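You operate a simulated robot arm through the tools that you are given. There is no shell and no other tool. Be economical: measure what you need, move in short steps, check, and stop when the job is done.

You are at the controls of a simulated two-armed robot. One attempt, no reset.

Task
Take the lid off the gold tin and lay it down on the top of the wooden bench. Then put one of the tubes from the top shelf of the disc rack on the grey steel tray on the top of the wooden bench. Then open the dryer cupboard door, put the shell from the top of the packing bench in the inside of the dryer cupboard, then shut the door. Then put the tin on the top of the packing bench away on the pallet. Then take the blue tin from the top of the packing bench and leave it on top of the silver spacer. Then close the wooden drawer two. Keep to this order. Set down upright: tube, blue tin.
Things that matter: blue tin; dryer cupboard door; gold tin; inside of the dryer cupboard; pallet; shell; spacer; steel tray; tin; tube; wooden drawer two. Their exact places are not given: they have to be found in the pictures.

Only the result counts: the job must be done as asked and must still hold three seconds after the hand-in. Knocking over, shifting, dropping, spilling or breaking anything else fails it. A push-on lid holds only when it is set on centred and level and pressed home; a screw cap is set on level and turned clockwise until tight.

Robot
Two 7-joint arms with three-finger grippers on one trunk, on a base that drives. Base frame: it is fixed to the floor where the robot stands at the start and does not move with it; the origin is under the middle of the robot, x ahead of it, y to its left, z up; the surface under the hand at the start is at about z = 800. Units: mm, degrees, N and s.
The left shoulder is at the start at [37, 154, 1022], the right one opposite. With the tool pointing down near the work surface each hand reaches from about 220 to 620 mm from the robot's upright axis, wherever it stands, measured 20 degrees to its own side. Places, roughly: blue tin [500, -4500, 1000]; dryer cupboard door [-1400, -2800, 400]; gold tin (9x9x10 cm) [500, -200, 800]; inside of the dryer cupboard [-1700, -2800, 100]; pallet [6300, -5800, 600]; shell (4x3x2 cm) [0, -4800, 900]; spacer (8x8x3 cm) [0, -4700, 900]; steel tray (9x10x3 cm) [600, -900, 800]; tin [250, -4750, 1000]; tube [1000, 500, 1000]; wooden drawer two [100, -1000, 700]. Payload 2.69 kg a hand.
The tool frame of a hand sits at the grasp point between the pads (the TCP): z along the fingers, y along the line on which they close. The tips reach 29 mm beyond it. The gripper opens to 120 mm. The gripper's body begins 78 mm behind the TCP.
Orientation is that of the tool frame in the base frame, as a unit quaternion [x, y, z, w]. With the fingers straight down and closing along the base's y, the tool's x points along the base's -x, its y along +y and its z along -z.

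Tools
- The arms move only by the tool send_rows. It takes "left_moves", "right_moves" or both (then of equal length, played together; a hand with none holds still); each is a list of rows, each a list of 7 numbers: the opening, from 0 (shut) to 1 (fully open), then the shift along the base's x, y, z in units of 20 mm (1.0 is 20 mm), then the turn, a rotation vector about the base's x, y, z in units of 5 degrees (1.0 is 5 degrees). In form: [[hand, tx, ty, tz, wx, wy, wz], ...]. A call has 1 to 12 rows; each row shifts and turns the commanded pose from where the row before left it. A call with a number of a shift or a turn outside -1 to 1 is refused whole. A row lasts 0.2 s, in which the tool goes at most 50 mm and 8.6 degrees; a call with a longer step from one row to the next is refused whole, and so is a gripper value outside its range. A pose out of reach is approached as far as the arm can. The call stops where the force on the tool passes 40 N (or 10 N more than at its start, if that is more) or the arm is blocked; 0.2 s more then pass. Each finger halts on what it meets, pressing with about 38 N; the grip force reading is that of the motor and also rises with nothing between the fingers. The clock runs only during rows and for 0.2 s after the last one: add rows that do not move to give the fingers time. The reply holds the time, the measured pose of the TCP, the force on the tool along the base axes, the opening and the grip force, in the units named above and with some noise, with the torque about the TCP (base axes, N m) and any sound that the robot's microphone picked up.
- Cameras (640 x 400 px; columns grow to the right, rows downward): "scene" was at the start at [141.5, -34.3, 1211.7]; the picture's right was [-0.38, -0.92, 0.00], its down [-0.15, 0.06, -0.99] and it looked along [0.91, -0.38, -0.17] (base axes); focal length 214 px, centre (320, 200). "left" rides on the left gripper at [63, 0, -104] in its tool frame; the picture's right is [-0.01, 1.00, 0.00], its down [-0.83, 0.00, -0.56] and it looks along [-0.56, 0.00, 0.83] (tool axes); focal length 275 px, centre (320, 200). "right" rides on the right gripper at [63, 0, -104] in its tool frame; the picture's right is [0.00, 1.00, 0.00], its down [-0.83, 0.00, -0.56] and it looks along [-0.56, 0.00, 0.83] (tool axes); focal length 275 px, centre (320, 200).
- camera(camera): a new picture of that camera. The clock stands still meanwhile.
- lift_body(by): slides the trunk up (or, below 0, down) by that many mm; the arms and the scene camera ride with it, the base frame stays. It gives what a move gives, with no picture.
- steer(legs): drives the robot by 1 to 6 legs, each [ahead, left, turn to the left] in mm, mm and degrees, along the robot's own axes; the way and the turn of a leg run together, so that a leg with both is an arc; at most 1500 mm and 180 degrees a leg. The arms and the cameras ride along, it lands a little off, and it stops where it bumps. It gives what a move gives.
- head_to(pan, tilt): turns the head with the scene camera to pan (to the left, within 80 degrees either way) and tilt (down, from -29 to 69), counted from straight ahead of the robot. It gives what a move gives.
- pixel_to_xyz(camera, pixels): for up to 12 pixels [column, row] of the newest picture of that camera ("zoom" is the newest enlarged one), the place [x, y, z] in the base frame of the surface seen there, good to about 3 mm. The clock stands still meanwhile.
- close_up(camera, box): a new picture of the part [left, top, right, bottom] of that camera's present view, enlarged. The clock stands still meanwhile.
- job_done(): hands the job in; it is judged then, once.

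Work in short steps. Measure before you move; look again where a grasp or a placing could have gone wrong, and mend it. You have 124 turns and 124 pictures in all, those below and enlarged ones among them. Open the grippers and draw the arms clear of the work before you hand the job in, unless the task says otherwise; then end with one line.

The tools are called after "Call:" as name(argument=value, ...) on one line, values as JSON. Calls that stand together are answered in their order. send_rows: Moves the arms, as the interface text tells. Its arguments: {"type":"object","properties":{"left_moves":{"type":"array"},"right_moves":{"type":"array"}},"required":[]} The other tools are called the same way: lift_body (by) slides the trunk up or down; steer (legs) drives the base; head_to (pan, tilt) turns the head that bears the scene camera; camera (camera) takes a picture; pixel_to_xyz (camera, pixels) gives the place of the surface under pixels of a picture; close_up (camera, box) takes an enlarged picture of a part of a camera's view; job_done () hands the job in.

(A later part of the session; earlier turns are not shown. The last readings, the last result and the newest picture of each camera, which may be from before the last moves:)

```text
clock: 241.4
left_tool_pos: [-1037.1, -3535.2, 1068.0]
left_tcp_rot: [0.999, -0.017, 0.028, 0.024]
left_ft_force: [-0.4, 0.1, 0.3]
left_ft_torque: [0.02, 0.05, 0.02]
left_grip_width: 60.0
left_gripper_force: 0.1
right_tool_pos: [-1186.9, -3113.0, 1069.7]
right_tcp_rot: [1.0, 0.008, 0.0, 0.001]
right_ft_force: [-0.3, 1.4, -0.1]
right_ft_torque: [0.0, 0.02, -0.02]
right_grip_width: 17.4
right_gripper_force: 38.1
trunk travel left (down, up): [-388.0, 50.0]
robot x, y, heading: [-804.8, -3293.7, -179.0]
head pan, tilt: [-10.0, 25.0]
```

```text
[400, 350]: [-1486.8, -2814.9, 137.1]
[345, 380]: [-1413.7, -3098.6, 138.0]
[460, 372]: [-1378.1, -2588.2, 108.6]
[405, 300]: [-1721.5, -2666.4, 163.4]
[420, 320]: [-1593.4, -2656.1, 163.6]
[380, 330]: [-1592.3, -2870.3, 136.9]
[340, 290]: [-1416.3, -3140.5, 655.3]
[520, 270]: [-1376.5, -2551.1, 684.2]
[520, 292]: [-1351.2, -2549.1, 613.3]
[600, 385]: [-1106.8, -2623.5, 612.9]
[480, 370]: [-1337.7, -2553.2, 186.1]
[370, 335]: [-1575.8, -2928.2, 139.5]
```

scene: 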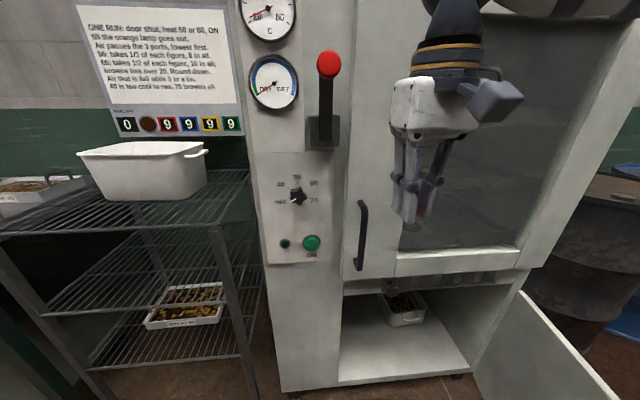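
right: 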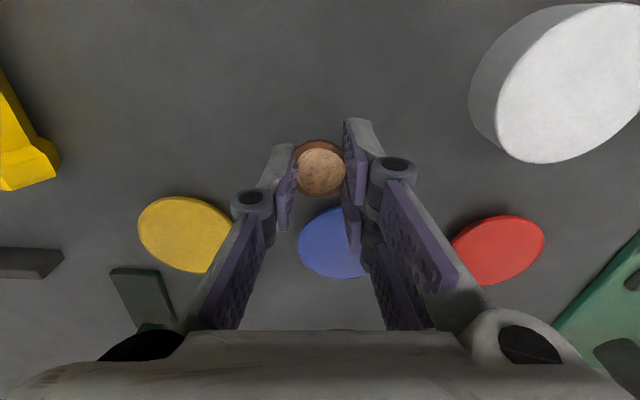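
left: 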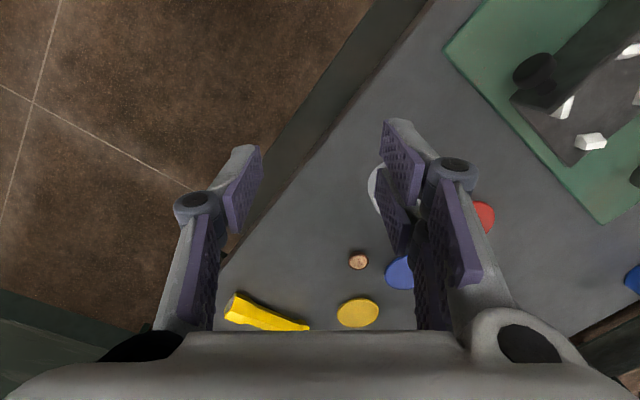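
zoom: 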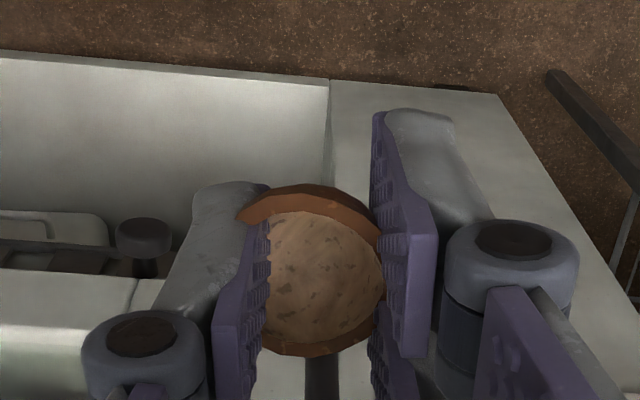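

The shell is secure; cupboard floor is z≈137 with free space around (-1490,-2950). I align the robot, pitch the right hand 45° forward and lower the trunk.

Call:
steer(legs=[[0, -180, -1]])

Call:
send_rows(right_moves=[[0, 0, 0, 0, 0, 1, 0], [0, 0, 0, 0, 0, 1, 0], [0, 0, 0, 0, 0, 1, 0], [0, 0, 0, 0, 0, 1, 0], [0, 0, 0, 0, 0, 1, 0], [0, 0, 0, 0, 0, 1, 0], [0, 0, 0, 0, 0, 1, 0], [0, 0, 0, 0, 0, 1, 0], [0, 0, 0, 0, 0, 1, 0]])

Call:
lift_body(by=-380)

```text
clock: 243.4
left_tool_pos: [-1041.9, -3350.1, 1066.6]
left_tcp_rot: [0.999, -0.025, 0.027, 0.025]
left_ft_force: [-0.8, -0.3, -0.6]
left_ft_torque: [0.02, 0.02, -0.01]
left_grip_width: 60.1
left_gripper_force: 0.2
right_tool_pos: [-1184.7, -2925.5, 1069.4]
right_tcp_rot: [1.0, -0.001, 0.0, 0.002]
right_ft_force: [0.1, -0.2, -0.7]
right_ft_torque: [-0.02, -0.01, -0.01]
right_grip_width: 17.3
right_gripper_force: 38.0
trunk travel left (down, up): [-388.0, 50.0]
robot x, y, heading: [-809.3, -3115.1, -180.1]
head pan, tilt: [-10.0, 25.0]
```

```text
clock: 245.4
left_tool_pos: [-1042.6, -3350.0, 1066.9]
left_tcp_rot: [0.999, -0.025, 0.027, 0.024]
left_ft_force: [0.2, -1.2, 0.1]
left_ft_torque: [0.02, 0.0, -0.01]
left_grip_width: 60.1
left_gripper_force: 0.1
right_tool_pos: [-1185.6, -2926.3, 1071.4]
right_tcp_rot: [0.924, -0.001, -0.383, 0.001]
right_ft_force: [0.6, 0.1, -0.1]
right_ft_torque: [-0.02, -0.05, -0.03]
right_grip_width: 17.4
right_gripper_force: 37.8
trunk travel left (down, up): [-388.0, 50.0]
robot x, y, heading: [-805.8, -3113.3, -180.5]
head pan, tilt: [-10.0, 25.0]
```

```text
clock: 249.1
left_tool_pos: [-1129.4, -3349.9, 601.0]
left_tcp_rot: [0.971, -0.029, 0.237, 0.018]
left_ft_force: [-0.3, -0.7, 0.1]
left_ft_torque: [-0.01, 0.02, -0.01]
left_grip_width: 60.1
left_gripper_force: 0.0
right_tool_pos: [-1185.7, -2926.4, 690.4]
right_tcp_rot: [0.924, 0.0, -0.383, 0.002]
right_ft_force: [-0.4, -1.0, 0.0]
right_ft_torque: [0.02, -0.01, 0.02]
right_grip_width: 16.6
right_gripper_force: 37.9
trunk travel left (down, up): [-8.0, 430.0]
robot x, y, heading: [-805.5, -3111.8, -179.9]
head pan, tilt: [-10.0, 25.0]
```

I lower the hand in front of the opening, then check reach.

Call:
send_rows(right_moves=[[0, 0, 0, -1, 0, 0, 0], [0, 0, 0, -1, 0, 0, 0], [0, 0, 0, -1, 0, 0, 0], [0, 0, 0, -1, 0, 0, 0], [0, 0, 0, -1, 0, 0, 0], [0, 0, 0, -1, 0, 0, 0], [0, 0, 0, -1, 0, 0, 0], [0, 0, 0, -1, 0, 0, 0], [0, 0, 0, -1, 0, 0, 0], [0, 0, 0, -1, 0, 0, 0], [0, 0, 0, -1, 0, 0, 0], [0, 0, 0, -1, 0, 0, 0]])

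Call:
send_rows(right_moves=[[0, -0.5, 0, -1, 0, 0, 0], [0, -0.5, 0, -1, 0, 0, 0], [0, -0.5, 0, -1, 0, 0, 0], [0, -0.5, 0, -1, 0, 0, 0], [0, -0.5, 0, -1, 0, 0, 0], [0, -0.5, 0, -1, 0, 0, 0], [0, -1, 0, -0.5, 0, 0, 0], [0, -1, 0, -0.5, 0, 0, 0], [0, -1, 0, 0, 0, 0, 0]])

Call:
camera(camera="right")

```text
clock: 251.7
left_tool_pos: [-1129.5, -3349.8, 601.1]
left_tcp_rot: [0.971, -0.03, 0.237, 0.019]
left_ft_force: [-0.1, -0.3, 0.2]
left_ft_torque: [-0.01, -0.01, 0.02]
left_grip_width: 59.9
left_gripper_force: 0.1
right_tool_pos: [-1289.6, -2962.0, 566.5]
right_tcp_rot: [0.924, 0.0, -0.383, 0.002]
right_ft_force: [0.1, -0.5, -0.9]
right_ft_torque: [-0.03, -0.01, 0.01]
right_grip_width: 19.2
right_gripper_force: 38.2
right hand out of reach, approached as far as the arm can: row 1, 2, 3, 4, 5, 6, 7, 8, 9, 10, 11, 12
trunk travel left (down, up): [-8.0, 430.0]
robot x, y, heading: [-803.3, -3112.9, 180.0]
head pan, tilt: [-10.0, 25.0]
```

```text
clock: 253.7
left_tool_pos: [-1129.9, -3350.0, 602.7]
left_tcp_rot: [0.971, -0.03, 0.237, 0.019]
left_ft_force: [0.2, 0.0, 0.2]
left_ft_torque: [0.03, -0.02, 0.01]
left_grip_width: 59.9
left_gripper_force: 0.0
right_tool_pos: [-1409.3, -2963.0, 426.4]
right_tcp_rot: [0.924, 0.0, -0.382, 0.002]
right_ft_force: [-0.3, 1.4, 0.5]
right_ft_torque: [0.03, 0.0, 0.01]
right_grip_width: 19.0
right_gripper_force: 38.3
trunk travel left (down, up): [-8.0, 430.0]
robot x, y, heading: [-801.7, -3113.3, 180.0]
head pan, tilt: [-10.0, 25.0]
```

```text
52 pictures are left
```

right: 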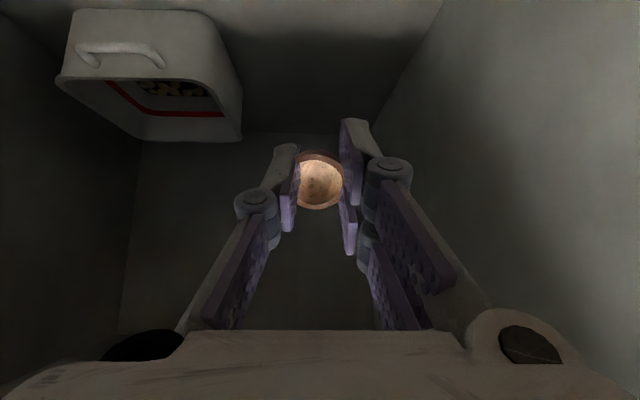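

The hand is entering the cupboard at (-1409,-2963,426). I continue down and inward.

Call:
send_rows(right_moves=[[0, -0.6, 0, -1, 0, 0, 0], [0, -0.6, 0, -1, 0, 0, 0], [0, -0.6, 0, -1, 0, 0, 0], [0, -0.6, 0, -1, 0, 0, 0], [0, -0.6, 0, -1, 0, 0, 0], [0, -0.3, 0, -1, 0, 0, 0], [0, 0, 0, -1, 0, 0, 0], [0, 0, 0, -1, 0, 0, 0], [0, 0, 0, -1, 0, 0, 0], [0, 0, 0, -1, 0, 0, 0]])

Call:
camera(camera="scene")

```text
clock: 255.9
left_tool_pos: [-1129.1, -3349.6, 601.3]
left_tcp_rot: [0.971, -0.029, 0.236, 0.019]
left_ft_force: [-0.5, -0.2, 0.0]
left_ft_torque: [0.03, 0.01, -0.02]
left_grip_width: 60.0
left_gripper_force: 0.2
right_tool_pos: [-1476.4, -2963.2, 226.5]
right_tcp_rot: [0.924, 0.001, -0.383, 0.002]
right_ft_force: [0.3, -0.2, 0.4]
right_ft_torque: [-0.02, 0.02, -0.03]
right_grip_width: 19.2
right_gripper_force: 37.9
trunk travel left (down, up): [-8.0, 430.0]
robot x, y, heading: [-804.0, -3114.9, -179.7]
head pan, tilt: [-10.0, 25.0]
```

```text
51 pictures are left
```

scene: 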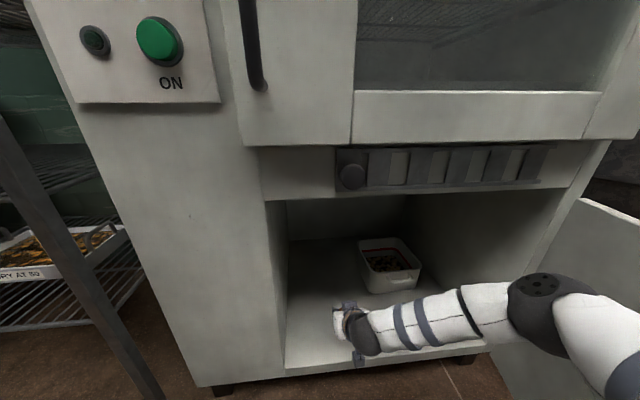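

I lower another 45 mm, then creep to contact.

Call:
send_rows(right_moves=[[0, 0, 0, -1, 0, 0, 0], [0, 0, 0, -0.9, 0, 0, 0], [0, 0, 0, -0.3, 0, 0, 0], [0, 0, 0, -0.2, 0, 0, 0], [0, 0, 0, -0.15, 0, 0, 0], [0, 0, 0, -0.15, 0, 0, 0], [0, 0, 0, 0, 0, 0, 0]])

Call:
camera(camera="right")

```text
clock: 257.5
left_tool_pos: [-1129.0, -3351.0, 602.3]
left_tcp_rot: [0.971, -0.03, 0.235, 0.018]
left_ft_force: [-0.4, -0.2, -0.1]
left_ft_torque: [-0.04, 0.0, 0.02]
left_grip_width: 59.9
left_gripper_force: 0.1
right_tool_pos: [-1476.5, -2962.9, 175.3]
right_tcp_rot: [0.923, 0.0, -0.385, 0.001]
right_ft_force: [1.9, -0.6, 16.4]
right_ft_torque: [-0.37, 0.01, -0.02]
right_grip_width: 19.1
right_gripper_force: 38.4
trunk travel left (down, up): [-8.0, 430.0]
robot x, y, heading: [-804.4, -3113.0, 180.0]
head pan, tilt: [-10.0, 25.0]
```

```text
50 pictures are left
```

right: 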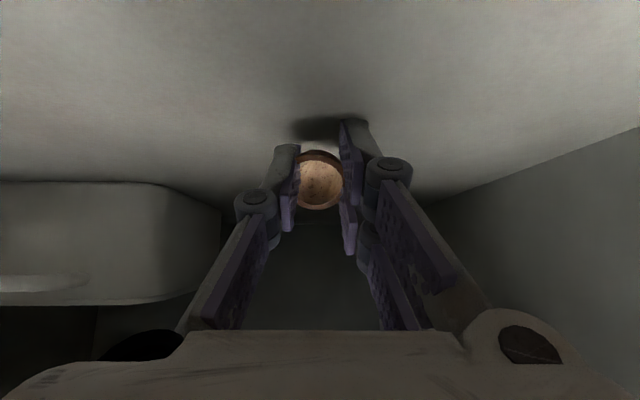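

Contact with the floor (16 N). I open slowly and withdraw back along the tool axis.

Call:
send_rows(right_moves=[[0, 0, 0, 0.05, 0, 0, 0], [0.2, 0, 0, 0, 0, 0, 0], [0.35, 0, 0, 0, 0, 0, 0], [0.5, 0, 0, 0, 0, 0, 0], [0.5, 0.5, 0, 0.5, 0, 0, 0], [0.5, 0.7, 0, 0.7, 0, 0, 0], [0.5, 0.7, 0, 0.7, 0, 0, 0], [0.5, 0.7, 0, 0.7, 0, 0, 0], [0.5, 0.5, 0, 1, 0, 0, 0], [0.5, 0.5, 0, 1, 0, 0, 0]])

Call:
camera(camera="right")

```text
clock: 259.7
left_tool_pos: [-1129.5, -3350.8, 601.8]
left_tcp_rot: [0.971, -0.028, 0.236, 0.018]
left_ft_force: [-0.9, 0.2, -0.2]
left_ft_torque: [-0.01, 0.01, 0.04]
left_grip_width: 59.8
left_gripper_force: 0.0
right_tool_pos: [-1405.0, -2961.5, 266.6]
right_tcp_rot: [0.924, 0.0, -0.383, 0.001]
right_ft_force: [-0.1, -0.4, 0.3]
right_ft_torque: [0.04, -0.01, -0.01]
right_grip_width: 60.2
right_gripper_force: 0.0
trunk travel left (down, up): [-8.0, 430.0]
robot x, y, heading: [-803.7, -3112.2, -180.1]
head pan, tilt: [-10.0, 25.0]
```

```text
49 pictures are left
```

right: 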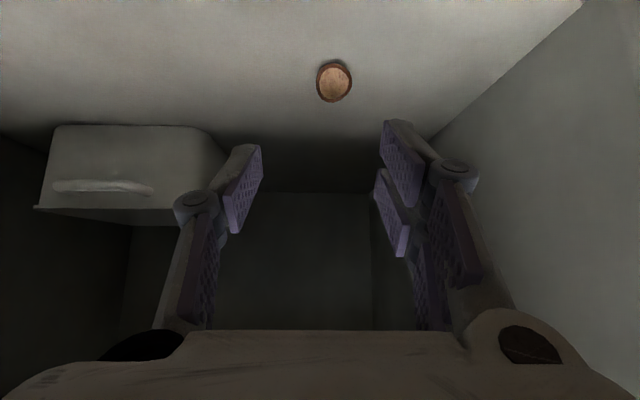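

The shell lies inside the cupboard. I back out, turn, and circle around the open door to its outer side; first part now with the hand raised to mid-door height.

Call:
steer(legs=[[-450, 0, 0], [0, 0, 76]])

Call:
send_rows(right_moves=[[0.2, 0, 0, 1, 0, 0, 0], [0, 0, 0, 1, 0, 0, 0], [0, 0, 0, 1, 0, 0, 0], [0, 0, 0, 1, 0, 0, 0], [0, 0, 0, 1, 0, 0, 0], [0, 0, 0, 1, 0, 0, 0]])

Call:
head_to(pan=-60, tilt=15)

Call:
camera(camera="scene")

```text
clock: 265.1
left_tool_pos: [-285.0, -3507.7, 600.5]
left_tcp_rot: [0.841, 0.485, 0.217, -0.106]
left_ft_force: [0.4, 0.8, 0.1]
left_ft_torque: [-0.01, 0.03, 0.01]
left_grip_width: 60.2
left_gripper_force: 0.0
right_tool_pos: [-749.2, -3590.5, 266.7]
right_tcp_rot: [0.782, 0.491, -0.323, 0.206]
right_ft_force: [-0.4, -1.3, -0.2]
right_ft_torque: [0.02, 0.02, 0.02]
right_grip_width: 60.2
right_gripper_force: 0.1
trunk travel left (down, up): [-8.0, 430.0]
robot x, y, heading: [-350.6, -3113.2, -115.8]
head pan, tilt: [-10.0, 25.0]
stopped in leg 2: the robot was blocked; the commanded pose is now the measured one
```

```text
clock: 266.5
left_tool_pos: [-284.8, -3509.1, 600.5]
left_tcp_rot: [0.84, 0.485, 0.217, -0.106]
left_ft_force: [0.1, 0.1, -0.9]
left_ft_torque: [0.01, 0.01, -0.01]
left_grip_width: 60.1
left_gripper_force: 0.2
right_tool_pos: [-748.4, -3589.9, 385.7]
right_tcp_rot: [0.782, 0.492, -0.322, 0.207]
right_ft_force: [0.2, 0.1, 0.0]
right_ft_torque: [0.04, 0.0, 0.02]
right_grip_width: 0.1
right_gripper_force: 28.9
trunk travel left (down, up): [-8.0, 430.0]
robot x, y, heading: [-354.9, -3113.7, -115.7]
head pan, tilt: [-10.0, 25.0]
```

```text
clock: 267.7
left_tool_pos: [-285.1, -3507.7, 600.5]
left_tcp_rot: [0.841, 0.485, 0.218, -0.105]
left_ft_force: [-0.2, -0.2, -0.4]
left_ft_torque: [-0.01, 0.0, -0.04]
left_grip_width: 60.0
left_gripper_force: 0.1
right_tool_pos: [-747.8, -3590.3, 385.4]
right_tcp_rot: [0.782, 0.492, -0.322, 0.206]
right_ft_force: [-1.1, -0.1, 0.6]
right_ft_torque: [0.01, -0.03, 0.03]
right_grip_width: 0.0
right_gripper_force: 28.2
trunk travel left (down, up): [-8.0, 430.0]
robot x, y, heading: [-352.9, -3115.2, -115.7]
head pan, tilt: [-60.0, 15.0]
```

```text
48 pictures are left
```

scene: 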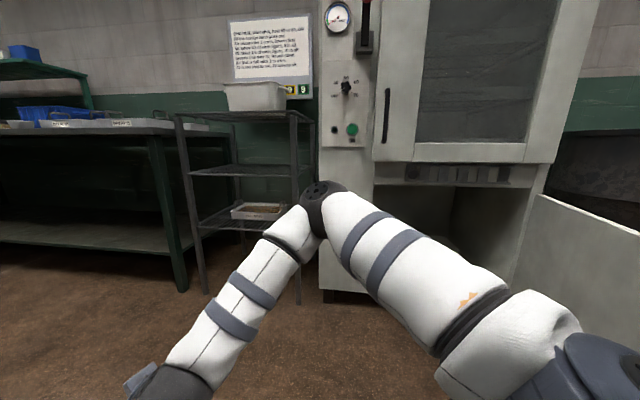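

Turning was blocked, probably the left elbow near the sink table. I move in +y first, then finish the turn and continue to the outer side of the door.

Call:
steer(legs=[[-270, -130, 0], [0, 0, 11.8], [-800, -198, 0]])

Call:
head_to(pan=-20, tilt=15)

Call:
camera(camera="scene")

```text
clock: 274.5
left_tool_pos: [-198.6, -2361.7, 600.1]
left_tcp_rot: [0.786, 0.569, 0.205, -0.128]
left_ft_force: [0.2, -0.2, -0.4]
left_ft_torque: [0.06, -0.01, 0.02]
left_grip_width: 60.1
left_gripper_force: 0.1
right_tool_pos: [-637.5, -2537.1, 387.8]
right_tcp_rot: [0.727, 0.57, -0.3, 0.238]
right_ft_force: [0.4, -0.5, 0.1]
right_ft_torque: [-0.01, -0.03, 0.03]
right_grip_width: 0.1
right_gripper_force: 29.1
trunk travel left (down, up): [-8.0, 430.0]
robot x, y, heading: [-349.7, -1990.6, -103.8]
head pan, tilt: [-60.0, 15.0]
```

```text
clock: 275.5
left_tool_pos: [-198.7, -2361.3, 600.1]
left_tcp_rot: [0.786, 0.569, 0.205, -0.128]
left_ft_force: [0.9, 0.7, 0.4]
left_ft_torque: [0.01, 0.02, -0.01]
left_grip_width: 60.1
left_gripper_force: 0.1
right_tool_pos: [-637.9, -2537.4, 386.4]
right_tcp_rot: [0.727, 0.571, -0.3, 0.238]
right_ft_force: [-0.3, 0.1, -0.1]
right_ft_torque: [0.02, 0.0, -0.01]
right_grip_width: 0.0
right_gripper_force: 28.8
trunk travel left (down, up): [-8.0, 430.0]
robot x, y, heading: [-348.7, -1994.8, -104.0]
head pan, tilt: [-20.0, 15.0]
```

```text
47 pictures are left
```

scene: 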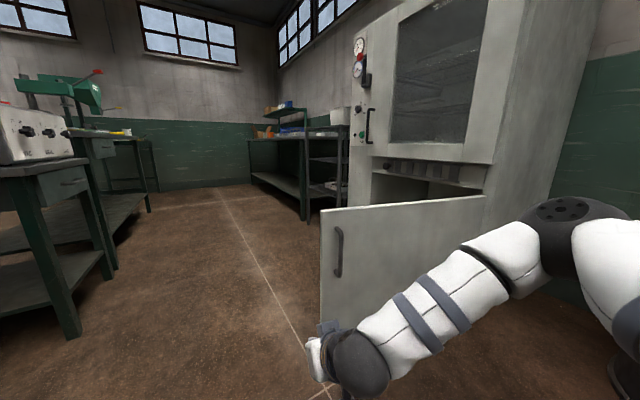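

I measure the door's current position.

Call:
pixel_to_xyz(camera="scene", pixels=[[324, 215], [480, 205], [360, 240], [430, 230], [338, 250]])

```text
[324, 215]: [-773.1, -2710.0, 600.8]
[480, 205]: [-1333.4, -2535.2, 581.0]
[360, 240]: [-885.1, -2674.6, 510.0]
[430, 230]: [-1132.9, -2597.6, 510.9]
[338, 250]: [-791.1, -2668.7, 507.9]
```

The door is at ~73°. I line the closed right fist up square to its outer face near the handle side.

Call:
steer(legs=[[0, 0, -3.4], [153, -160, 0], [45, 0, 0]])

Call:
camera(camera="scene")

```text
clock: 278.3
left_tool_pos: [-432.6, -2512.1, 601.0]
left_tcp_rot: [0.803, 0.545, 0.208, -0.122]
left_ft_force: [-0.2, -0.6, 0.1]
left_ft_torque: [-0.01, 0.0, -0.01]
left_grip_width: 60.1
left_gripper_force: 0.0
right_tool_pos: [-881.4, -2660.9, 388.4]
right_tcp_rot: [0.744, 0.549, -0.307, 0.228]
right_ft_force: [-0.3, 0.5, 0.2]
right_ft_torque: [0.01, 0.01, 0.0]
right_grip_width: 0.2
right_gripper_force: 28.3
trunk travel left (down, up): [-8.0, 430.0]
robot x, y, heading: [-563.4, -2132.3, -107.3]
head pan, tilt: [-20.0, 15.0]
```

```text
46 pictures are left
```

scene: 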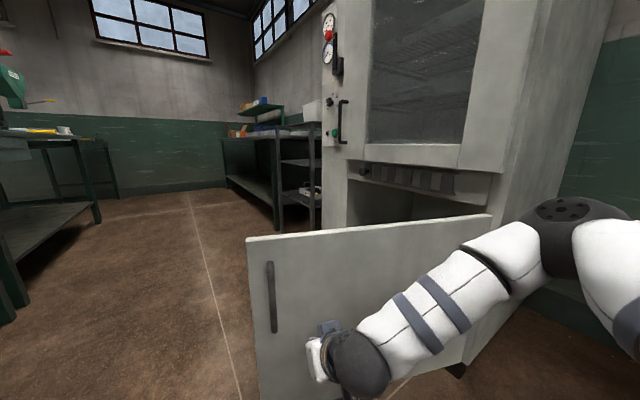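

The fist is at the door face right of the handle. I drive the closing arc in steps.

Call:
steer(legs=[[157, 157, -14.5], [157, 157, -14.5], [157, 157, -14.5]])

Call:
camera(camera="scene")

```text
clock: 283.1
left_tool_pos: [-662.0, -3140.7, 600.7]
left_tcp_rot: [0.948, 0.208, 0.238, -0.036]
left_ft_force: [0.0, -0.1, -0.8]
left_ft_torque: [0.0, 0.01, -0.04]
left_grip_width: 60.0
left_gripper_force: 0.1
right_tool_pos: [-1090.6, -2940.8, 386.3]
right_tcp_rot: [0.894, 0.234, -0.369, 0.099]
right_ft_force: [0.4, -0.3, -0.3]
right_ft_torque: [0.02, 0.01, 0.06]
right_grip_width: 0.0
right_gripper_force: 28.6
trunk travel left (down, up): [-8.0, 430.0]
robot x, y, heading: [-497.4, -2775.5, -151.0]
head pan, tilt: [-20.0, 15.0]
```

```text
45 pictures are left
```

scene: 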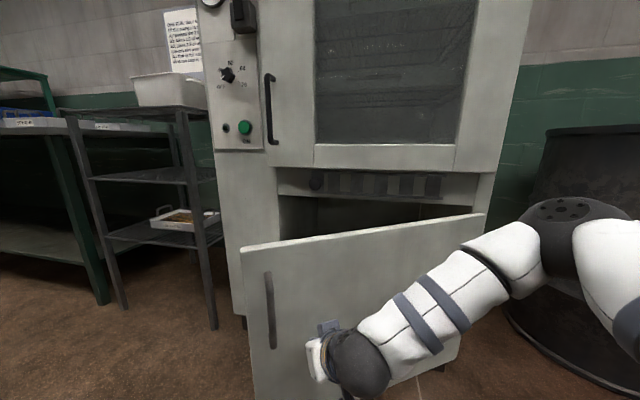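

Works well (door about 29° open). I continue the arc to close it.

Call:
steer(legs=[[157, 157, -14.5], [140, 140, -13]])

Call:
camera(camera="scene")

```text
clock: 286.2
left_tool_pos: [-1014.9, -3381.0, 601.2]
left_tcp_rot: [0.97, -0.022, 0.24, 0.021]
left_ft_force: [-0.6, -0.2, 0.8]
left_ft_torque: [0.0, -0.02, 0.0]
left_grip_width: 59.8
left_gripper_force: 0.0
right_tool_pos: [-1302.2, -3007.4, 387.0]
right_tcp_rot: [0.924, 0.015, -0.383, 0.008]
right_ft_force: [0.2, -1.0, 0.7]
right_ft_torque: [-0.01, 0.02, 0.03]
right_grip_width: 0.0
right_gripper_force: 28.2
trunk travel left (down, up): [-8.0, 430.0]
robot x, y, heading: [-694.8, -3132.0, -178.1]
head pan, tilt: [-20.0, 15.0]
```

```text
44 pictures are left
```

scene: 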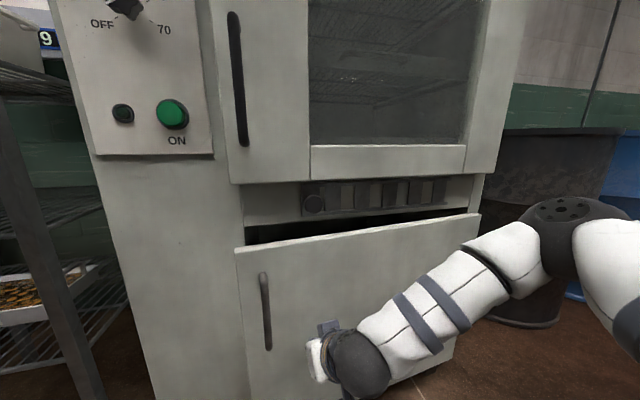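

Nearly shut. I push straight ahead until the force rises.

Call:
steer(legs=[[75, 0, 0]])

Call:
send_rows(right_moves=[[0, -0.3, 0, 0, 0, 0, 0], [0, -0.3, 0, 0, 0, 0, 0], [0, 0, 0, 0, 0, 0, 0]])

Call:
camera(camera="scene")

```text
clock: 287.2
left_tool_pos: [-1068.7, -3383.0, 600.6]
left_tcp_rot: [0.97, -0.022, 0.24, 0.02]
left_ft_force: [0.5, -0.6, 0.0]
left_ft_torque: [-0.02, -0.03, 0.02]
left_grip_width: 59.9
left_gripper_force: 0.2
right_tool_pos: [-1350.8, -3009.0, 384.0]
right_tcp_rot: [0.926, 0.015, -0.377, 0.01]
right_ft_force: [1.2, -0.2, 1.0]
right_ft_torque: [0.0, -0.03, 0.01]
right_grip_width: 0.2
right_gripper_force: 28.4
trunk travel left (down, up): [-8.0, 430.0]
robot x, y, heading: [-749.8, -3137.2, -178.2]
head pan, tilt: [-20.0, 15.0]
stopped in leg 1: the force on the tool passed its limit at 111 N (the readings are from after the stop); the commanded pose is now the measured one
```

```text
clock: 287.6
left_tool_pos: [-1068.2, -3382.4, 600.8]
left_tcp_rot: [0.97, -0.023, 0.239, 0.022]
left_ft_force: [0.8, 0.5, -0.7]
left_ft_torque: [0.06, -0.02, 0.04]
left_grip_width: 59.8
left_gripper_force: 0.0
right_tool_pos: [-1350.1, -3010.7, 382.1]
right_tcp_rot: [0.928, 0.018, -0.371, 0.011]
right_ft_force: [7.1, -1.4, 0.8]
right_ft_torque: [-0.03, -0.01, 0.08]
right_grip_width: 0.0
right_gripper_force: 28.8
trunk travel left (down, up): [-8.0, 430.0]
robot x, y, heading: [-748.7, -3139.0, -178.2]
head pan, tilt: [-20.0, 15.0]
stopped in row 2 (right hand): the force on the tool passed its limit at 50 N (the readings are from after the stop); the commanded pose is now the measured one
```

```text
43 pictures are left
```

scene: 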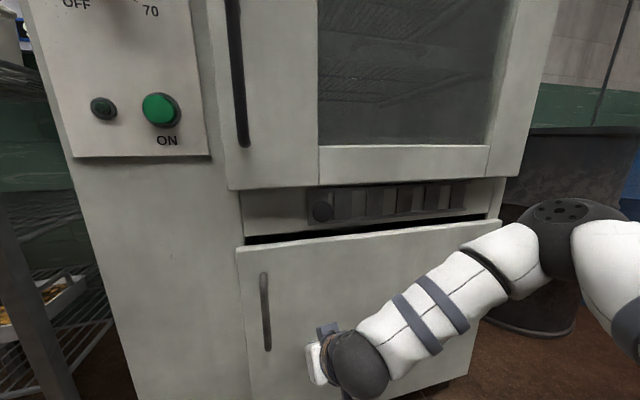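

I verify the door's left edge against its closed position (x≈-1392).

Call:
pixel_to_xyz(camera="scene", pixels=[[242, 258], [248, 300], [250, 380], [230, 300], [490, 230], [265, 310]])

```text
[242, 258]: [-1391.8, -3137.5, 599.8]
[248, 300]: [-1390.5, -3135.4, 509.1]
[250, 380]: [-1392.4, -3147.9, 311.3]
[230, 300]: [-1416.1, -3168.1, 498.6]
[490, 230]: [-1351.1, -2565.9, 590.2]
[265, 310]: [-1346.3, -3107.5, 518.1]
```

The door is shut exactly as at the start. I back off, raise the trunk and straighten both hands to tool-down.

Call:
steer(legs=[[-300, 0, 0]])

Call:
lift_body(by=320)

Call:
send_rows(left_moves=[[0.5, 0, 0, 1, 0, 0.925, 0], [0.5, 0, 0, 1, 0, 0.925, 0], [0.5, 0, 0, 1, 0, 0.925, 0], [0.5, 0, 0, 1, 0, 0.925, 0], [0.5, 0, 0, 1, 0, 0.925, 0], [0.5, 0, 0, 1, 0, 0.925, 0], [0.5, 0, 0, 1, 0, 0, 0], [0.5, 0, 0, 0, 0, 0, 0], [0.5, 0, 0, 0, 0, 0, 0]], right_moves=[[0.5, 1, 0, 1, 0, -1, 0], [0.5, 1, 0, 1, 0, -1, 0], [0.5, 1, 0, 1, 0, -1, 0], [0.5, 1, 0, 1, 0, -1, 0], [0.5, 1, 0, 1, 0, -1, 0], [0.5, 1, 0, 1, 0, -1, 0], [0.5, 1, 0, 1, 0, -1, 0], [0.5, 1, 0, 1, 0, -1, 0], [0.5, 1, 0, 1, 0, -0.9, 0]])

```text
clock: 289.7
left_tool_pos: [-769.5, -3373.4, 600.9]
left_tcp_rot: [0.97, -0.023, 0.24, 0.02]
left_ft_force: [0.3, -0.7, 0.1]
left_ft_torque: [-0.02, 0.02, 0.01]
left_grip_width: 60.1
left_gripper_force: 0.0
right_tool_pos: [-1052.6, -2999.6, 382.1]
right_tcp_rot: [0.928, 0.015, -0.373, 0.009]
right_ft_force: [0.5, -0.3, 0.6]
right_ft_torque: [0.02, 0.01, 0.0]
right_grip_width: 0.0
right_gripper_force: 28.2
trunk travel left (down, up): [-8.0, 430.0]
robot x, y, heading: [-447.9, -3130.4, -178.5]
head pan, tilt: [-20.0, 15.0]
```

```text
clock: 292.9
left_tool_pos: [-769.5, -3372.7, 921.7]
left_tcp_rot: [0.97, -0.024, 0.24, 0.021]
left_ft_force: [0.4, 0.2, -0.5]
left_ft_torque: [-0.01, 0.0, 0.0]
left_grip_width: 59.8
left_gripper_force: 0.0
right_tool_pos: [-1052.6, -3000.1, 702.8]
right_tcp_rot: [0.928, 0.015, -0.371, 0.01]
right_ft_force: [0.2, -0.4, -0.5]
right_ft_torque: [0.01, -0.04, 0.02]
right_grip_width: 0.0
right_gripper_force: 28.8
trunk travel left (down, up): [-328.0, 110.0]
robot x, y, heading: [-449.1, -3130.8, -178.6]
head pan, tilt: [-20.0, 15.0]
```

```text
clock: 294.9
left_tool_pos: [-779.0, -3357.5, 1029.6]
left_tcp_rot: [1.0, -0.017, 0.001, 0.026]
left_ft_force: [0.4, 0.6, -0.4]
left_ft_torque: [0.02, 0.0, 0.01]
left_grip_width: 59.9
left_gripper_force: 0.0
left hand out of reach, approached as far as the arm can: row 5, 6, 7
right_tool_pos: [-873.0, -2999.6, 881.9]
right_tcp_rot: [1.0, 0.011, 0.007, 0.015]
right_ft_force: [-1.0, -0.1, -0.3]
right_ft_torque: [-0.03, -0.01, 0.0]
right_grip_width: 60.0
right_gripper_force: 0.0
trunk travel left (down, up): [-328.0, 110.0]
robot x, y, heading: [-453.9, -3126.4, -178.2]
head pan, tilt: [-20.0, 15.0]
```

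I raise the right hand and drive back to the packing bench.

Call:
send_rows(right_moves=[[0.9, 0, 0, 1, 0, 0, 0], [0.9, 0, 0, 1, 0, 0, 0], [0.9, 0, 0, 1, 0, 0, 0], [0.9, 0, 0, 1, 0, 0, 0], [0.9, 0, 0, 1, 0, 0, 0], [0.9, 0, 0, 1, 0, 0, 0], [0.9, 0, 0, 1, 0, 0, 0], [0.9, 0, 0, 1, 0, 0, 0]])

Call:
steer(legs=[[180, 0, 0], [0, 807, 0], [0, 807, 0], [0, 0, 178.2]])

Call:
head_to(pan=0, tilt=15)

Call:
camera(camera="scene")

```text
clock: 296.7
left_tool_pos: [-778.2, -3358.5, 1029.6]
left_tcp_rot: [1.0, -0.018, 0.001, 0.026]
left_ft_force: [-0.6, -0.3, -0.3]
left_ft_torque: [0.03, 0.0, -0.02]
left_grip_width: 60.2
left_gripper_force: 0.0
right_tool_pos: [-872.1, -3001.0, 1042.6]
right_tcp_rot: [1.0, 0.011, 0.007, 0.015]
right_ft_force: [-0.1, -0.2, -0.8]
right_ft_torque: [-0.02, -0.02, -0.03]
right_grip_width: 108.0
right_gripper_force: 0.1
trunk travel left (down, up): [-328.0, 110.0]
robot x, y, heading: [-452.2, -3133.1, -178.2]
head pan, tilt: [-20.0, 15.0]
```

```text
clock: 317.9
left_tool_pos: [-250.5, -4527.5, 1029.7]
left_tcp_rot: [0.025, 0.999, 0.025, 0.0]
left_ft_force: [0.0, -0.2, 0.0]
left_ft_torque: [-0.02, 0.01, 0.0]
left_grip_width: 59.8
left_gripper_force: 0.0
right_tool_pos: [-161.7, -4885.7, 1041.9]
right_tcp_rot: [-0.002, 1.0, 0.015, -0.007]
right_ft_force: [0.6, 0.6, -0.1]
right_ft_torque: [-0.01, -0.03, 0.0]
right_grip_width: 108.0
right_gripper_force: 0.0
trunk travel left (down, up): [-328.0, 110.0]
robot x, y, heading: [-577.2, -4749.0, 0.9]
head pan, tilt: [-20.0, 15.0]
```

```text
clock: 318.7
left_tool_pos: [-250.6, -4527.2, 1029.6]
left_tcp_rot: [0.024, 0.999, 0.025, 0.0]
left_ft_force: [-1.1, -1.0, 0.1]
left_ft_torque: [-0.03, -0.01, 0.0]
left_grip_width: 60.0
left_gripper_force: 0.1
right_tool_pos: [-162.0, -4885.2, 1042.4]
right_tcp_rot: [-0.003, 1.0, 0.015, -0.007]
right_ft_force: [-0.2, -0.1, -0.3]
right_ft_torque: [-0.02, 0.01, 0.03]
right_grip_width: 108.0
right_gripper_force: 0.1
trunk travel left (down, up): [-328.0, 110.0]
robot x, y, heading: [-579.3, -4750.0, 0.7]
head pan, tilt: [0.0, 15.0]
```

```text
42 pictures are left
```

scene: 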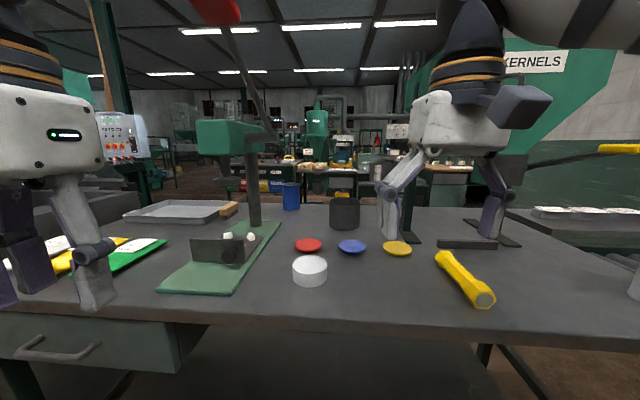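

I measure the dark tin and tuck the left hand away from the press.

Call:
pixel_to_xyz(camera="scene", pixels=[[344, 200], [331, 203], [359, 203], [344, 207], [344, 226], [332, 215], [358, 215], [400, 240], [290, 188], [310, 265], [215, 10], [225, 3]])

Call:
close_up(camera="scene", box=[270, 160, 430, 290])

Call:
send_rows(left_moves=[[0.5, -0.6, 1, 0, 0, 0, 0], [0.5, -0.6, 1, 0, 0, 0, 0], [0.5, -0.6, 1, 0, 0, 0, 0], [0.5, -0.6, 1, 0, 0, 0, 0], [0.5, -0.6, 1, 0, 0, 0, 0], [0.5, -0.6, 1, 0, 0, 0, 0]])

```text
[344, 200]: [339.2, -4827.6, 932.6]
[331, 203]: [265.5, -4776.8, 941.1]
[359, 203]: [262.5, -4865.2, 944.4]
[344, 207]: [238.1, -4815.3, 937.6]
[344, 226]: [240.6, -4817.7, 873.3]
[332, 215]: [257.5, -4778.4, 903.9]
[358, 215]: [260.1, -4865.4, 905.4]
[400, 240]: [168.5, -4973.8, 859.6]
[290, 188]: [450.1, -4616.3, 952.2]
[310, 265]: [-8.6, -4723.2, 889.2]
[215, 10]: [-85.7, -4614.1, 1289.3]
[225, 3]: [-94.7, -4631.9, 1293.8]
```

```text
3.08 times, centred on (350, 225) of scene
```

zoom: 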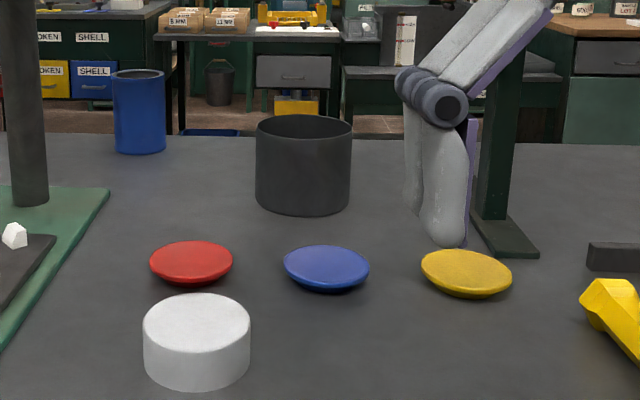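

```text
clock: 320.1
left_tool_pos: [-294.7, -4455.1, 963.7]
left_tcp_rot: [0.025, 0.999, 0.026, -0.001]
left_ft_force: [-0.7, 0.2, -0.3]
left_ft_torque: [-0.01, 0.01, 0.0]
left_grip_width: 60.0
left_gripper_force: 0.0
left hand out of reach, approached as far as the arm can: row 1, 2, 3, 4, 5, 6
right_tool_pos: [-161.6, -4884.7, 1041.0]
right_tcp_rot: [-0.002, 1.0, 0.015, -0.007]
right_ft_force: [-0.2, 0.2, -0.8]
right_ft_torque: [0.01, 0.03, 0.03]
right_grip_width: 107.9
right_gripper_force: 0.1
trunk travel left (down, up): [-328.0, 110.0]
robot x, y, heading: [-575.2, -4751.7, 0.7]
head pan, tilt: [0.0, 15.0]
```

Tin: centre ≈(287,-4820), radius ~48, top z 945. I drive forward 240 mm and bring the right hand over it.

Call:
steer(legs=[[240, 0, -0.7]])

Call:
send_rows(right_moves=[[1, 1, 0.15, 0, 0, -0.4, 0], [1, 1, 0.15, 0, 0, -0.4, 0], [1, 1, 0.15, 0, 0, -0.4, 0], [1, 1, 0.15, 0, 0, -0.4, 0], [1, 1, 0.15, 0, 0, -0.4, 0], [1, 1, 0.15, 0, 0, -0.4, 0], [1, 1, 0.15, 0, 0, -0.4, 0], [1, 1, 0.15, 0, 0, -0.4, 0]])

Call:
camera(camera="right")

```text
clock: 321.9
left_tool_pos: [-50.0, -4458.4, 963.1]
left_tcp_rot: [0.031, 0.999, 0.026, 0.0]
left_ft_force: [-0.4, 0.2, 0.9]
left_ft_torque: [-0.01, -0.01, 0.01]
left_grip_width: 59.9
left_gripper_force: 0.0
right_tool_pos: [79.5, -4888.5, 1041.4]
right_tcp_rot: [0.004, 1.0, 0.015, -0.007]
right_ft_force: [-0.3, 0.2, -0.5]
right_ft_torque: [-0.02, 0.04, -0.02]
right_grip_width: 107.8
right_gripper_force: 0.2
trunk travel left (down, up): [-328.0, 110.0]
robot x, y, heading: [-335.7, -4742.9, 0.1]
head pan, tilt: [0.0, 15.0]
```

```text
clock: 323.7
left_tool_pos: [-50.2, -4457.5, 964.0]
left_tcp_rot: [0.032, 0.999, 0.025, 0.0]
left_ft_force: [-0.6, 0.4, 0.6]
left_ft_torque: [-0.02, -0.03, -0.01]
left_grip_width: 60.0
left_gripper_force: 0.0
right_tool_pos: [237.9, -4864.9, 1041.4]
right_tcp_rot: [0.001, 0.991, 0.015, 0.132]
right_ft_force: [-0.7, 0.1, 0.3]
right_ft_torque: [0.02, 0.01, 0.03]
right_grip_width: 119.8
right_gripper_force: 0.0
trunk travel left (down, up): [-328.0, 110.0]
robot x, y, heading: [-341.2, -4746.3, 0.0]
head pan, tilt: [0.0, 15.0]
```

```text
40 pictures are left
```

right: 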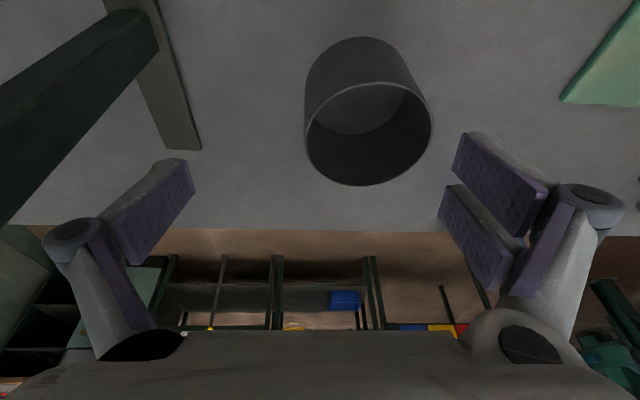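

I measure the rim and the hopper leg in this view.

Call:
pixel_to_xyz(camera="right", pixels=[[308, 140], [431, 125], [375, 86], [362, 184], [195, 145], [150, 40], [100, 80], [350, 50], [320, 180], [420, 165]])

```text
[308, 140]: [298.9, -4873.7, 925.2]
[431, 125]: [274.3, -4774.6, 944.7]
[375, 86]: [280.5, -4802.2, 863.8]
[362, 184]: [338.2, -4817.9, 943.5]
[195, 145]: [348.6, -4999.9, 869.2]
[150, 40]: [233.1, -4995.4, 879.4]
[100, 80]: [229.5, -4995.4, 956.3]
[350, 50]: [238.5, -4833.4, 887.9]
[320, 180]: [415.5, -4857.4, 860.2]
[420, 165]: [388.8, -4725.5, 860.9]
```

Tin centre (288,-4822), diameter ~98. I centre above it, then descend with fingers fully open.

Call:
send_rows(right_moves=[[1, 0.84, 0.72, 0, 0, 0, 0], [1, 0.84, 0.72, 0, 0, 0, 0], [1, 0.84, 0.72, 0, 0, 0, 0], [1, 0, 0, -0.8, 0, 0, 0], [1, 0, 0, -0.8, 0, 0, 0], [1, 0, 0, 0, 0, 0, 0]])

Call:
camera(camera="right")

```text
clock: 325.1
left_tool_pos: [-50.4, -4458.3, 965.2]
left_tcp_rot: [0.031, 0.999, 0.026, 0.0]
left_ft_force: [-0.5, -0.7, -0.1]
left_ft_torque: [-0.01, -0.03, -0.01]
left_grip_width: 60.0
left_gripper_force: 0.0
right_tool_pos: [251.5, -4830.4, 1008.5]
right_tcp_rot: [0.002, 0.991, 0.015, 0.133]
right_ft_force: [-0.3, 0.1, 1.1]
right_ft_torque: [0.03, 0.0, -0.02]
right_grip_width: 120.0
right_gripper_force: 0.0
right hand out of reach, approached as far as the arm can: row 1, 2, 3, 4, 5
trunk travel left (down, up): [-328.0, 110.0]
robot x, y, heading: [-333.4, -4748.5, 0.1]
head pan, tilt: [0.0, 15.0]
```

```text
39 pictures are left
```

right: 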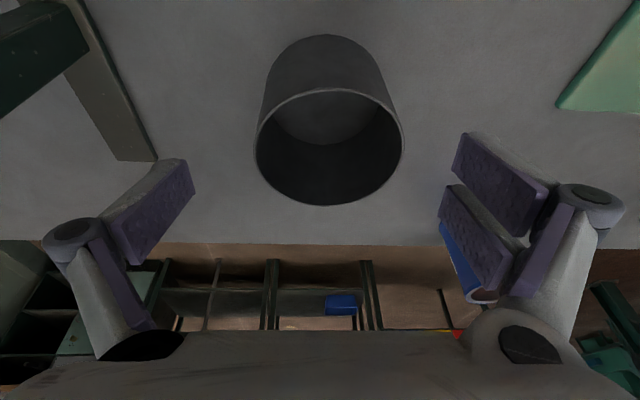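

x=288 is just out of reach. I drive 60 mm ahead and 60 mm left (clear of the press), compensating the hand.

Call:
steer(legs=[[60, 60, 0]])

Call:
send_rows(right_moves=[[1, -1, -1, 0, 0, 0, 0], [1, -1, -1, 0, 0, 0, 0], [1, -1, -1, 0, 0, 0, 0], [1, 0, 0, 0, 0, 0, 0]])

Call:
camera(camera="right")

```text
clock: 326.2
left_tool_pos: [4.6, -4407.9, 967.6]
left_tcp_rot: [0.031, 0.999, 0.03, 0.002]
left_ft_force: [-0.2, -0.1, 0.5]
left_ft_torque: [-0.04, 0.02, 0.02]
left_grip_width: 59.9
left_gripper_force: 0.1
right_tool_pos: [306.5, -4780.4, 1010.0]
right_tcp_rot: [0.002, 0.991, 0.02, 0.134]
right_ft_force: [0.2, -0.1, 0.0]
right_ft_torque: [0.0, 0.0, 0.01]
right_grip_width: 120.0
right_gripper_force: 0.1
trunk travel left (down, up): [-328.0, 110.0]
robot x, y, heading: [-277.0, -4688.4, 0.1]
head pan, tilt: [0.0, 15.0]
```

```text
clock: 327.2
left_tool_pos: [4.4, -4408.8, 970.0]
left_tcp_rot: [0.032, 0.999, 0.031, 0.002]
left_ft_force: [0.5, -0.8, -0.3]
left_ft_torque: [0.02, 0.0, -0.02]
left_grip_width: 60.1
left_gripper_force: 0.1
right_tool_pos: [298.8, -4830.3, 1039.4]
right_tcp_rot: [0.001, 0.991, 0.02, 0.134]
right_ft_force: [-0.8, 0.1, 0.2]
right_ft_torque: [0.03, 0.02, -0.03]
right_grip_width: 119.9
right_gripper_force: 0.0
right hand out of reach, approached as far as the arm can: row 1, 2, 3
trunk travel left (down, up): [-328.0, 110.0]
robot x, y, heading: [-279.3, -4690.9, 0.1]
head pan, tilt: [0.0, 15.0]
```

```text
38 pictures are left
```

right: 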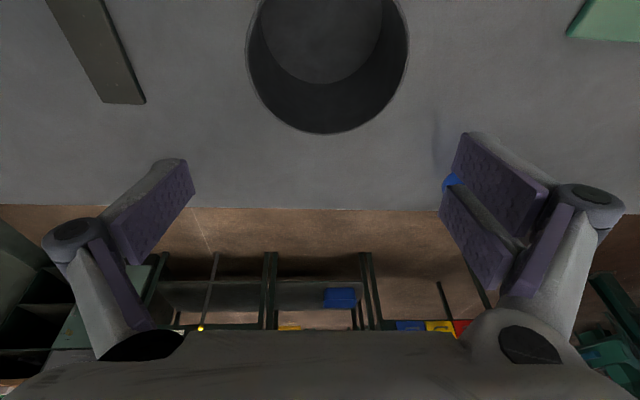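

The hand is at (299,-4830,1039). I correct by (-11,+8) and descend part way.

Call:
send_rows(right_moves=[[1, -0.55, 0.4, 0, 0, 0, 0], [1, 0, 0, -0.8, 0, 0, 0], [1, 0, 0, -0.8, 0, 0, 0], [1, 0, 0, 0, 0, 0, 0]])

Call:
camera(camera="right")

```text
clock: 328.2
left_tool_pos: [4.4, -4407.6, 967.7]
left_tcp_rot: [0.031, 0.999, 0.031, 0.002]
left_ft_force: [0.1, 0.3, 0.5]
left_ft_torque: [-0.01, 0.01, -0.03]
left_grip_width: 59.8
left_gripper_force: 0.0
right_tool_pos: [308.2, -4818.3, 1020.4]
right_tcp_rot: [0.001, 0.991, 0.021, 0.133]
right_ft_force: [0.8, 0.3, -0.5]
right_ft_torque: [0.0, 0.0, 0.01]
right_grip_width: 119.6
right_gripper_force: 0.1
right hand out of reach, approached as far as the arm can: row 1, 2, 3
trunk travel left (down, up): [-328.0, 110.0]
robot x, y, heading: [-278.7, -4689.8, -0.1]
head pan, tilt: [0.0, 15.0]
```

```text
37 pictures are left
```

right: 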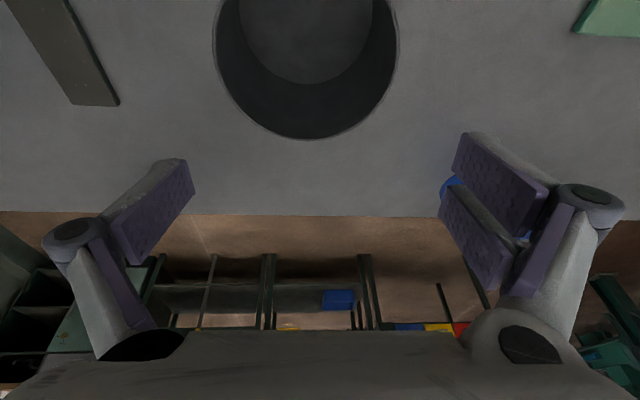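

The wrist is probably too high for the shoulder; pitching the hand further forward (to ~35°) should ease reach. I do that while staying above the rim.

Call:
send_rows(right_moves=[[1, 0.1, -0.05, 0.4, 0, -1, 0], [1, 0.1, -0.05, 0.3, 0, -1, 0], [1, 0.1, -0.05, 0, 0, -1, 0], [1, 0.1, -0.05, 0, 0, -1, 0], [1, 0, 0, 0, 0, 0, 0]])

Call:
camera(camera="right")

```text
clock: 329.4
left_tool_pos: [5.1, -4408.4, 967.6]
left_tcp_rot: [0.032, 0.999, 0.031, 0.001]
left_ft_force: [-0.3, 0.8, -0.3]
left_ft_torque: [-0.01, 0.04, -0.01]
left_grip_width: 60.0
left_gripper_force: 0.0
right_tool_pos: [368.1, -4811.4, 1066.8]
right_tcp_rot: [0.0, 0.953, 0.019, 0.302]
right_ft_force: [0.6, -0.4, 0.4]
right_ft_torque: [-0.01, 0.01, -0.02]
right_grip_width: 120.3
right_gripper_force: 0.1
right hand out of reach, approached as far as the arm can: row 1, 2, 3, 4
trunk travel left (down, up): [-328.0, 110.0]
robot x, y, heading: [-281.5, -4690.5, -0.2]
head pan, tilt: [0.0, 15.0]
```

```text
36 pictures are left
```

right: 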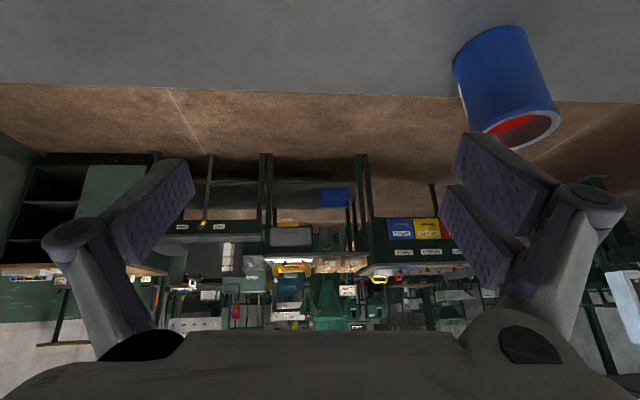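

It is the forward pitch that is limiting. I rotate back to straight down above the tin.

Call:
send_rows(right_moves=[[1, 0, 0, 0.7, 0, 1, 0], [1, 0, 0, 0.7, 0, 1, 0], [1, 0, 0, 0.7, 0, 1, 0], [1, 0, 0, 0, 0, 1, 0], [1, 0, 0, 0, 0, 1, 0], [1, 0, 0, 0, 0, 1, 0], [1, 0, 0, 0, 0, 1, 0], [1, 0, 0, 0, 0, 0, 0]])

Call:
camera(camera="right")

```text
clock: 331.2
left_tool_pos: [4.5, -4408.3, 967.8]
left_tcp_rot: [0.031, 0.999, 0.03, 0.001]
left_ft_force: [0.9, -0.8, 0.1]
left_ft_torque: [0.01, 0.03, 0.01]
left_grip_width: 59.9
left_gripper_force: 0.1
right_tool_pos: [254.8, -4836.0, 1024.0]
right_tcp_rot: [0.009, 1.0, 0.021, 0.013]
right_ft_force: [-0.3, -0.2, -0.7]
right_ft_torque: [0.02, 0.03, 0.02]
right_grip_width: 120.1
right_gripper_force: 0.1
right hand out of reach, approached as far as the arm can: row 1, 2, 3, 4, 5, 6, 7
trunk travel left (down, up): [-328.0, 110.0]
robot x, y, heading: [-280.2, -4687.2, -0.2]
head pan, tilt: [0.0, 15.0]
```

```text
35 pictures are left
```

right: 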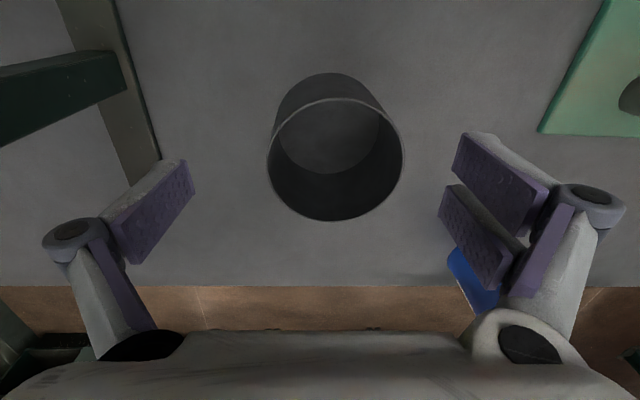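

The arm lacks ~35 mm forward. Turning the robot 25° left brings the right shoulder forward and takes the left arm away from the press.

Call:
steer(legs=[[0, -50, 0], [0, 0, 25]])

Call:
send_rows(right_moves=[[1, 0, -1, 0, 0, 0, -1], [1, 0, -1, 0, 0, 0, -1], [1, 0, -1, 0, 0, 0, -1], [1, 0, -1, 0, 0, 0, 0], [1, 0, -1, 0, 0, 0, 0], [1, 0, -1, 0, 0, 0, 0], [1, 0, -1, 0, 0, 0, 0], [1, 0, -1, 0, 0, 0, 0], [1, 0, 0, 0, 0, 0, 0]])

Call:
camera(camera="right")

```text
clock: 333.5
left_tool_pos: [-142.2, -4364.0, 968.1]
left_tcp_rot: [-0.185, 0.982, 0.029, -0.004]
left_ft_force: [-0.2, 0.6, -0.5]
left_ft_torque: [-0.01, -0.03, -0.01]
left_grip_width: 60.1
left_gripper_force: 0.1
right_tool_pos: [264.8, -4647.7, 1024.4]
right_tcp_rot: [-0.207, 0.978, 0.023, 0.009]
right_ft_force: [-0.6, 0.9, 0.2]
right_ft_torque: [0.0, -0.01, 0.02]
right_grip_width: 120.0
right_gripper_force: 0.0
trunk travel left (down, up): [-328.0, 110.0]
robot x, y, heading: [-273.0, -4740.1, 25.0]
head pan, tilt: [0.0, 15.0]
```

```text
clock: 335.5
left_tool_pos: [-140.7, -4362.7, 967.3]
left_tcp_rot: [-0.184, 0.983, 0.03, -0.003]
left_ft_force: [-0.7, 0.4, 0.4]
left_ft_torque: [0.0, 0.0, -0.04]
left_grip_width: 60.1
left_gripper_force: 0.1
right_tool_pos: [264.4, -4808.0, 1023.0]
right_tcp_rot: [-0.079, 0.997, 0.021, 0.011]
right_ft_force: [-0.3, -0.2, -0.5]
right_ft_torque: [-0.01, 0.0, 0.02]
right_grip_width: 120.0
right_gripper_force: 0.0
trunk travel left (down, up): [-328.0, 110.0]
robot x, y, heading: [-281.4, -4737.6, 25.0]
head pan, tilt: [0.0, 15.0]
```

```text
34 pictures are left
```

right: 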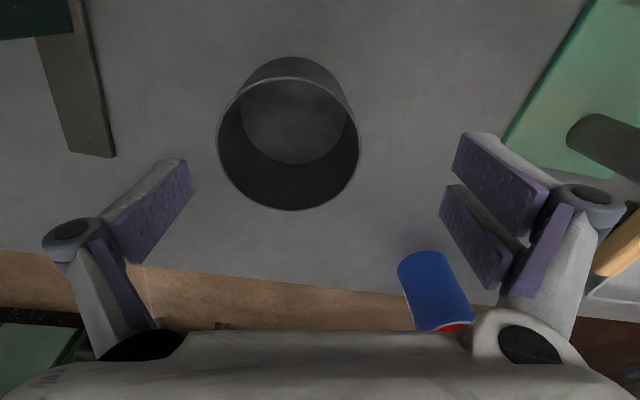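

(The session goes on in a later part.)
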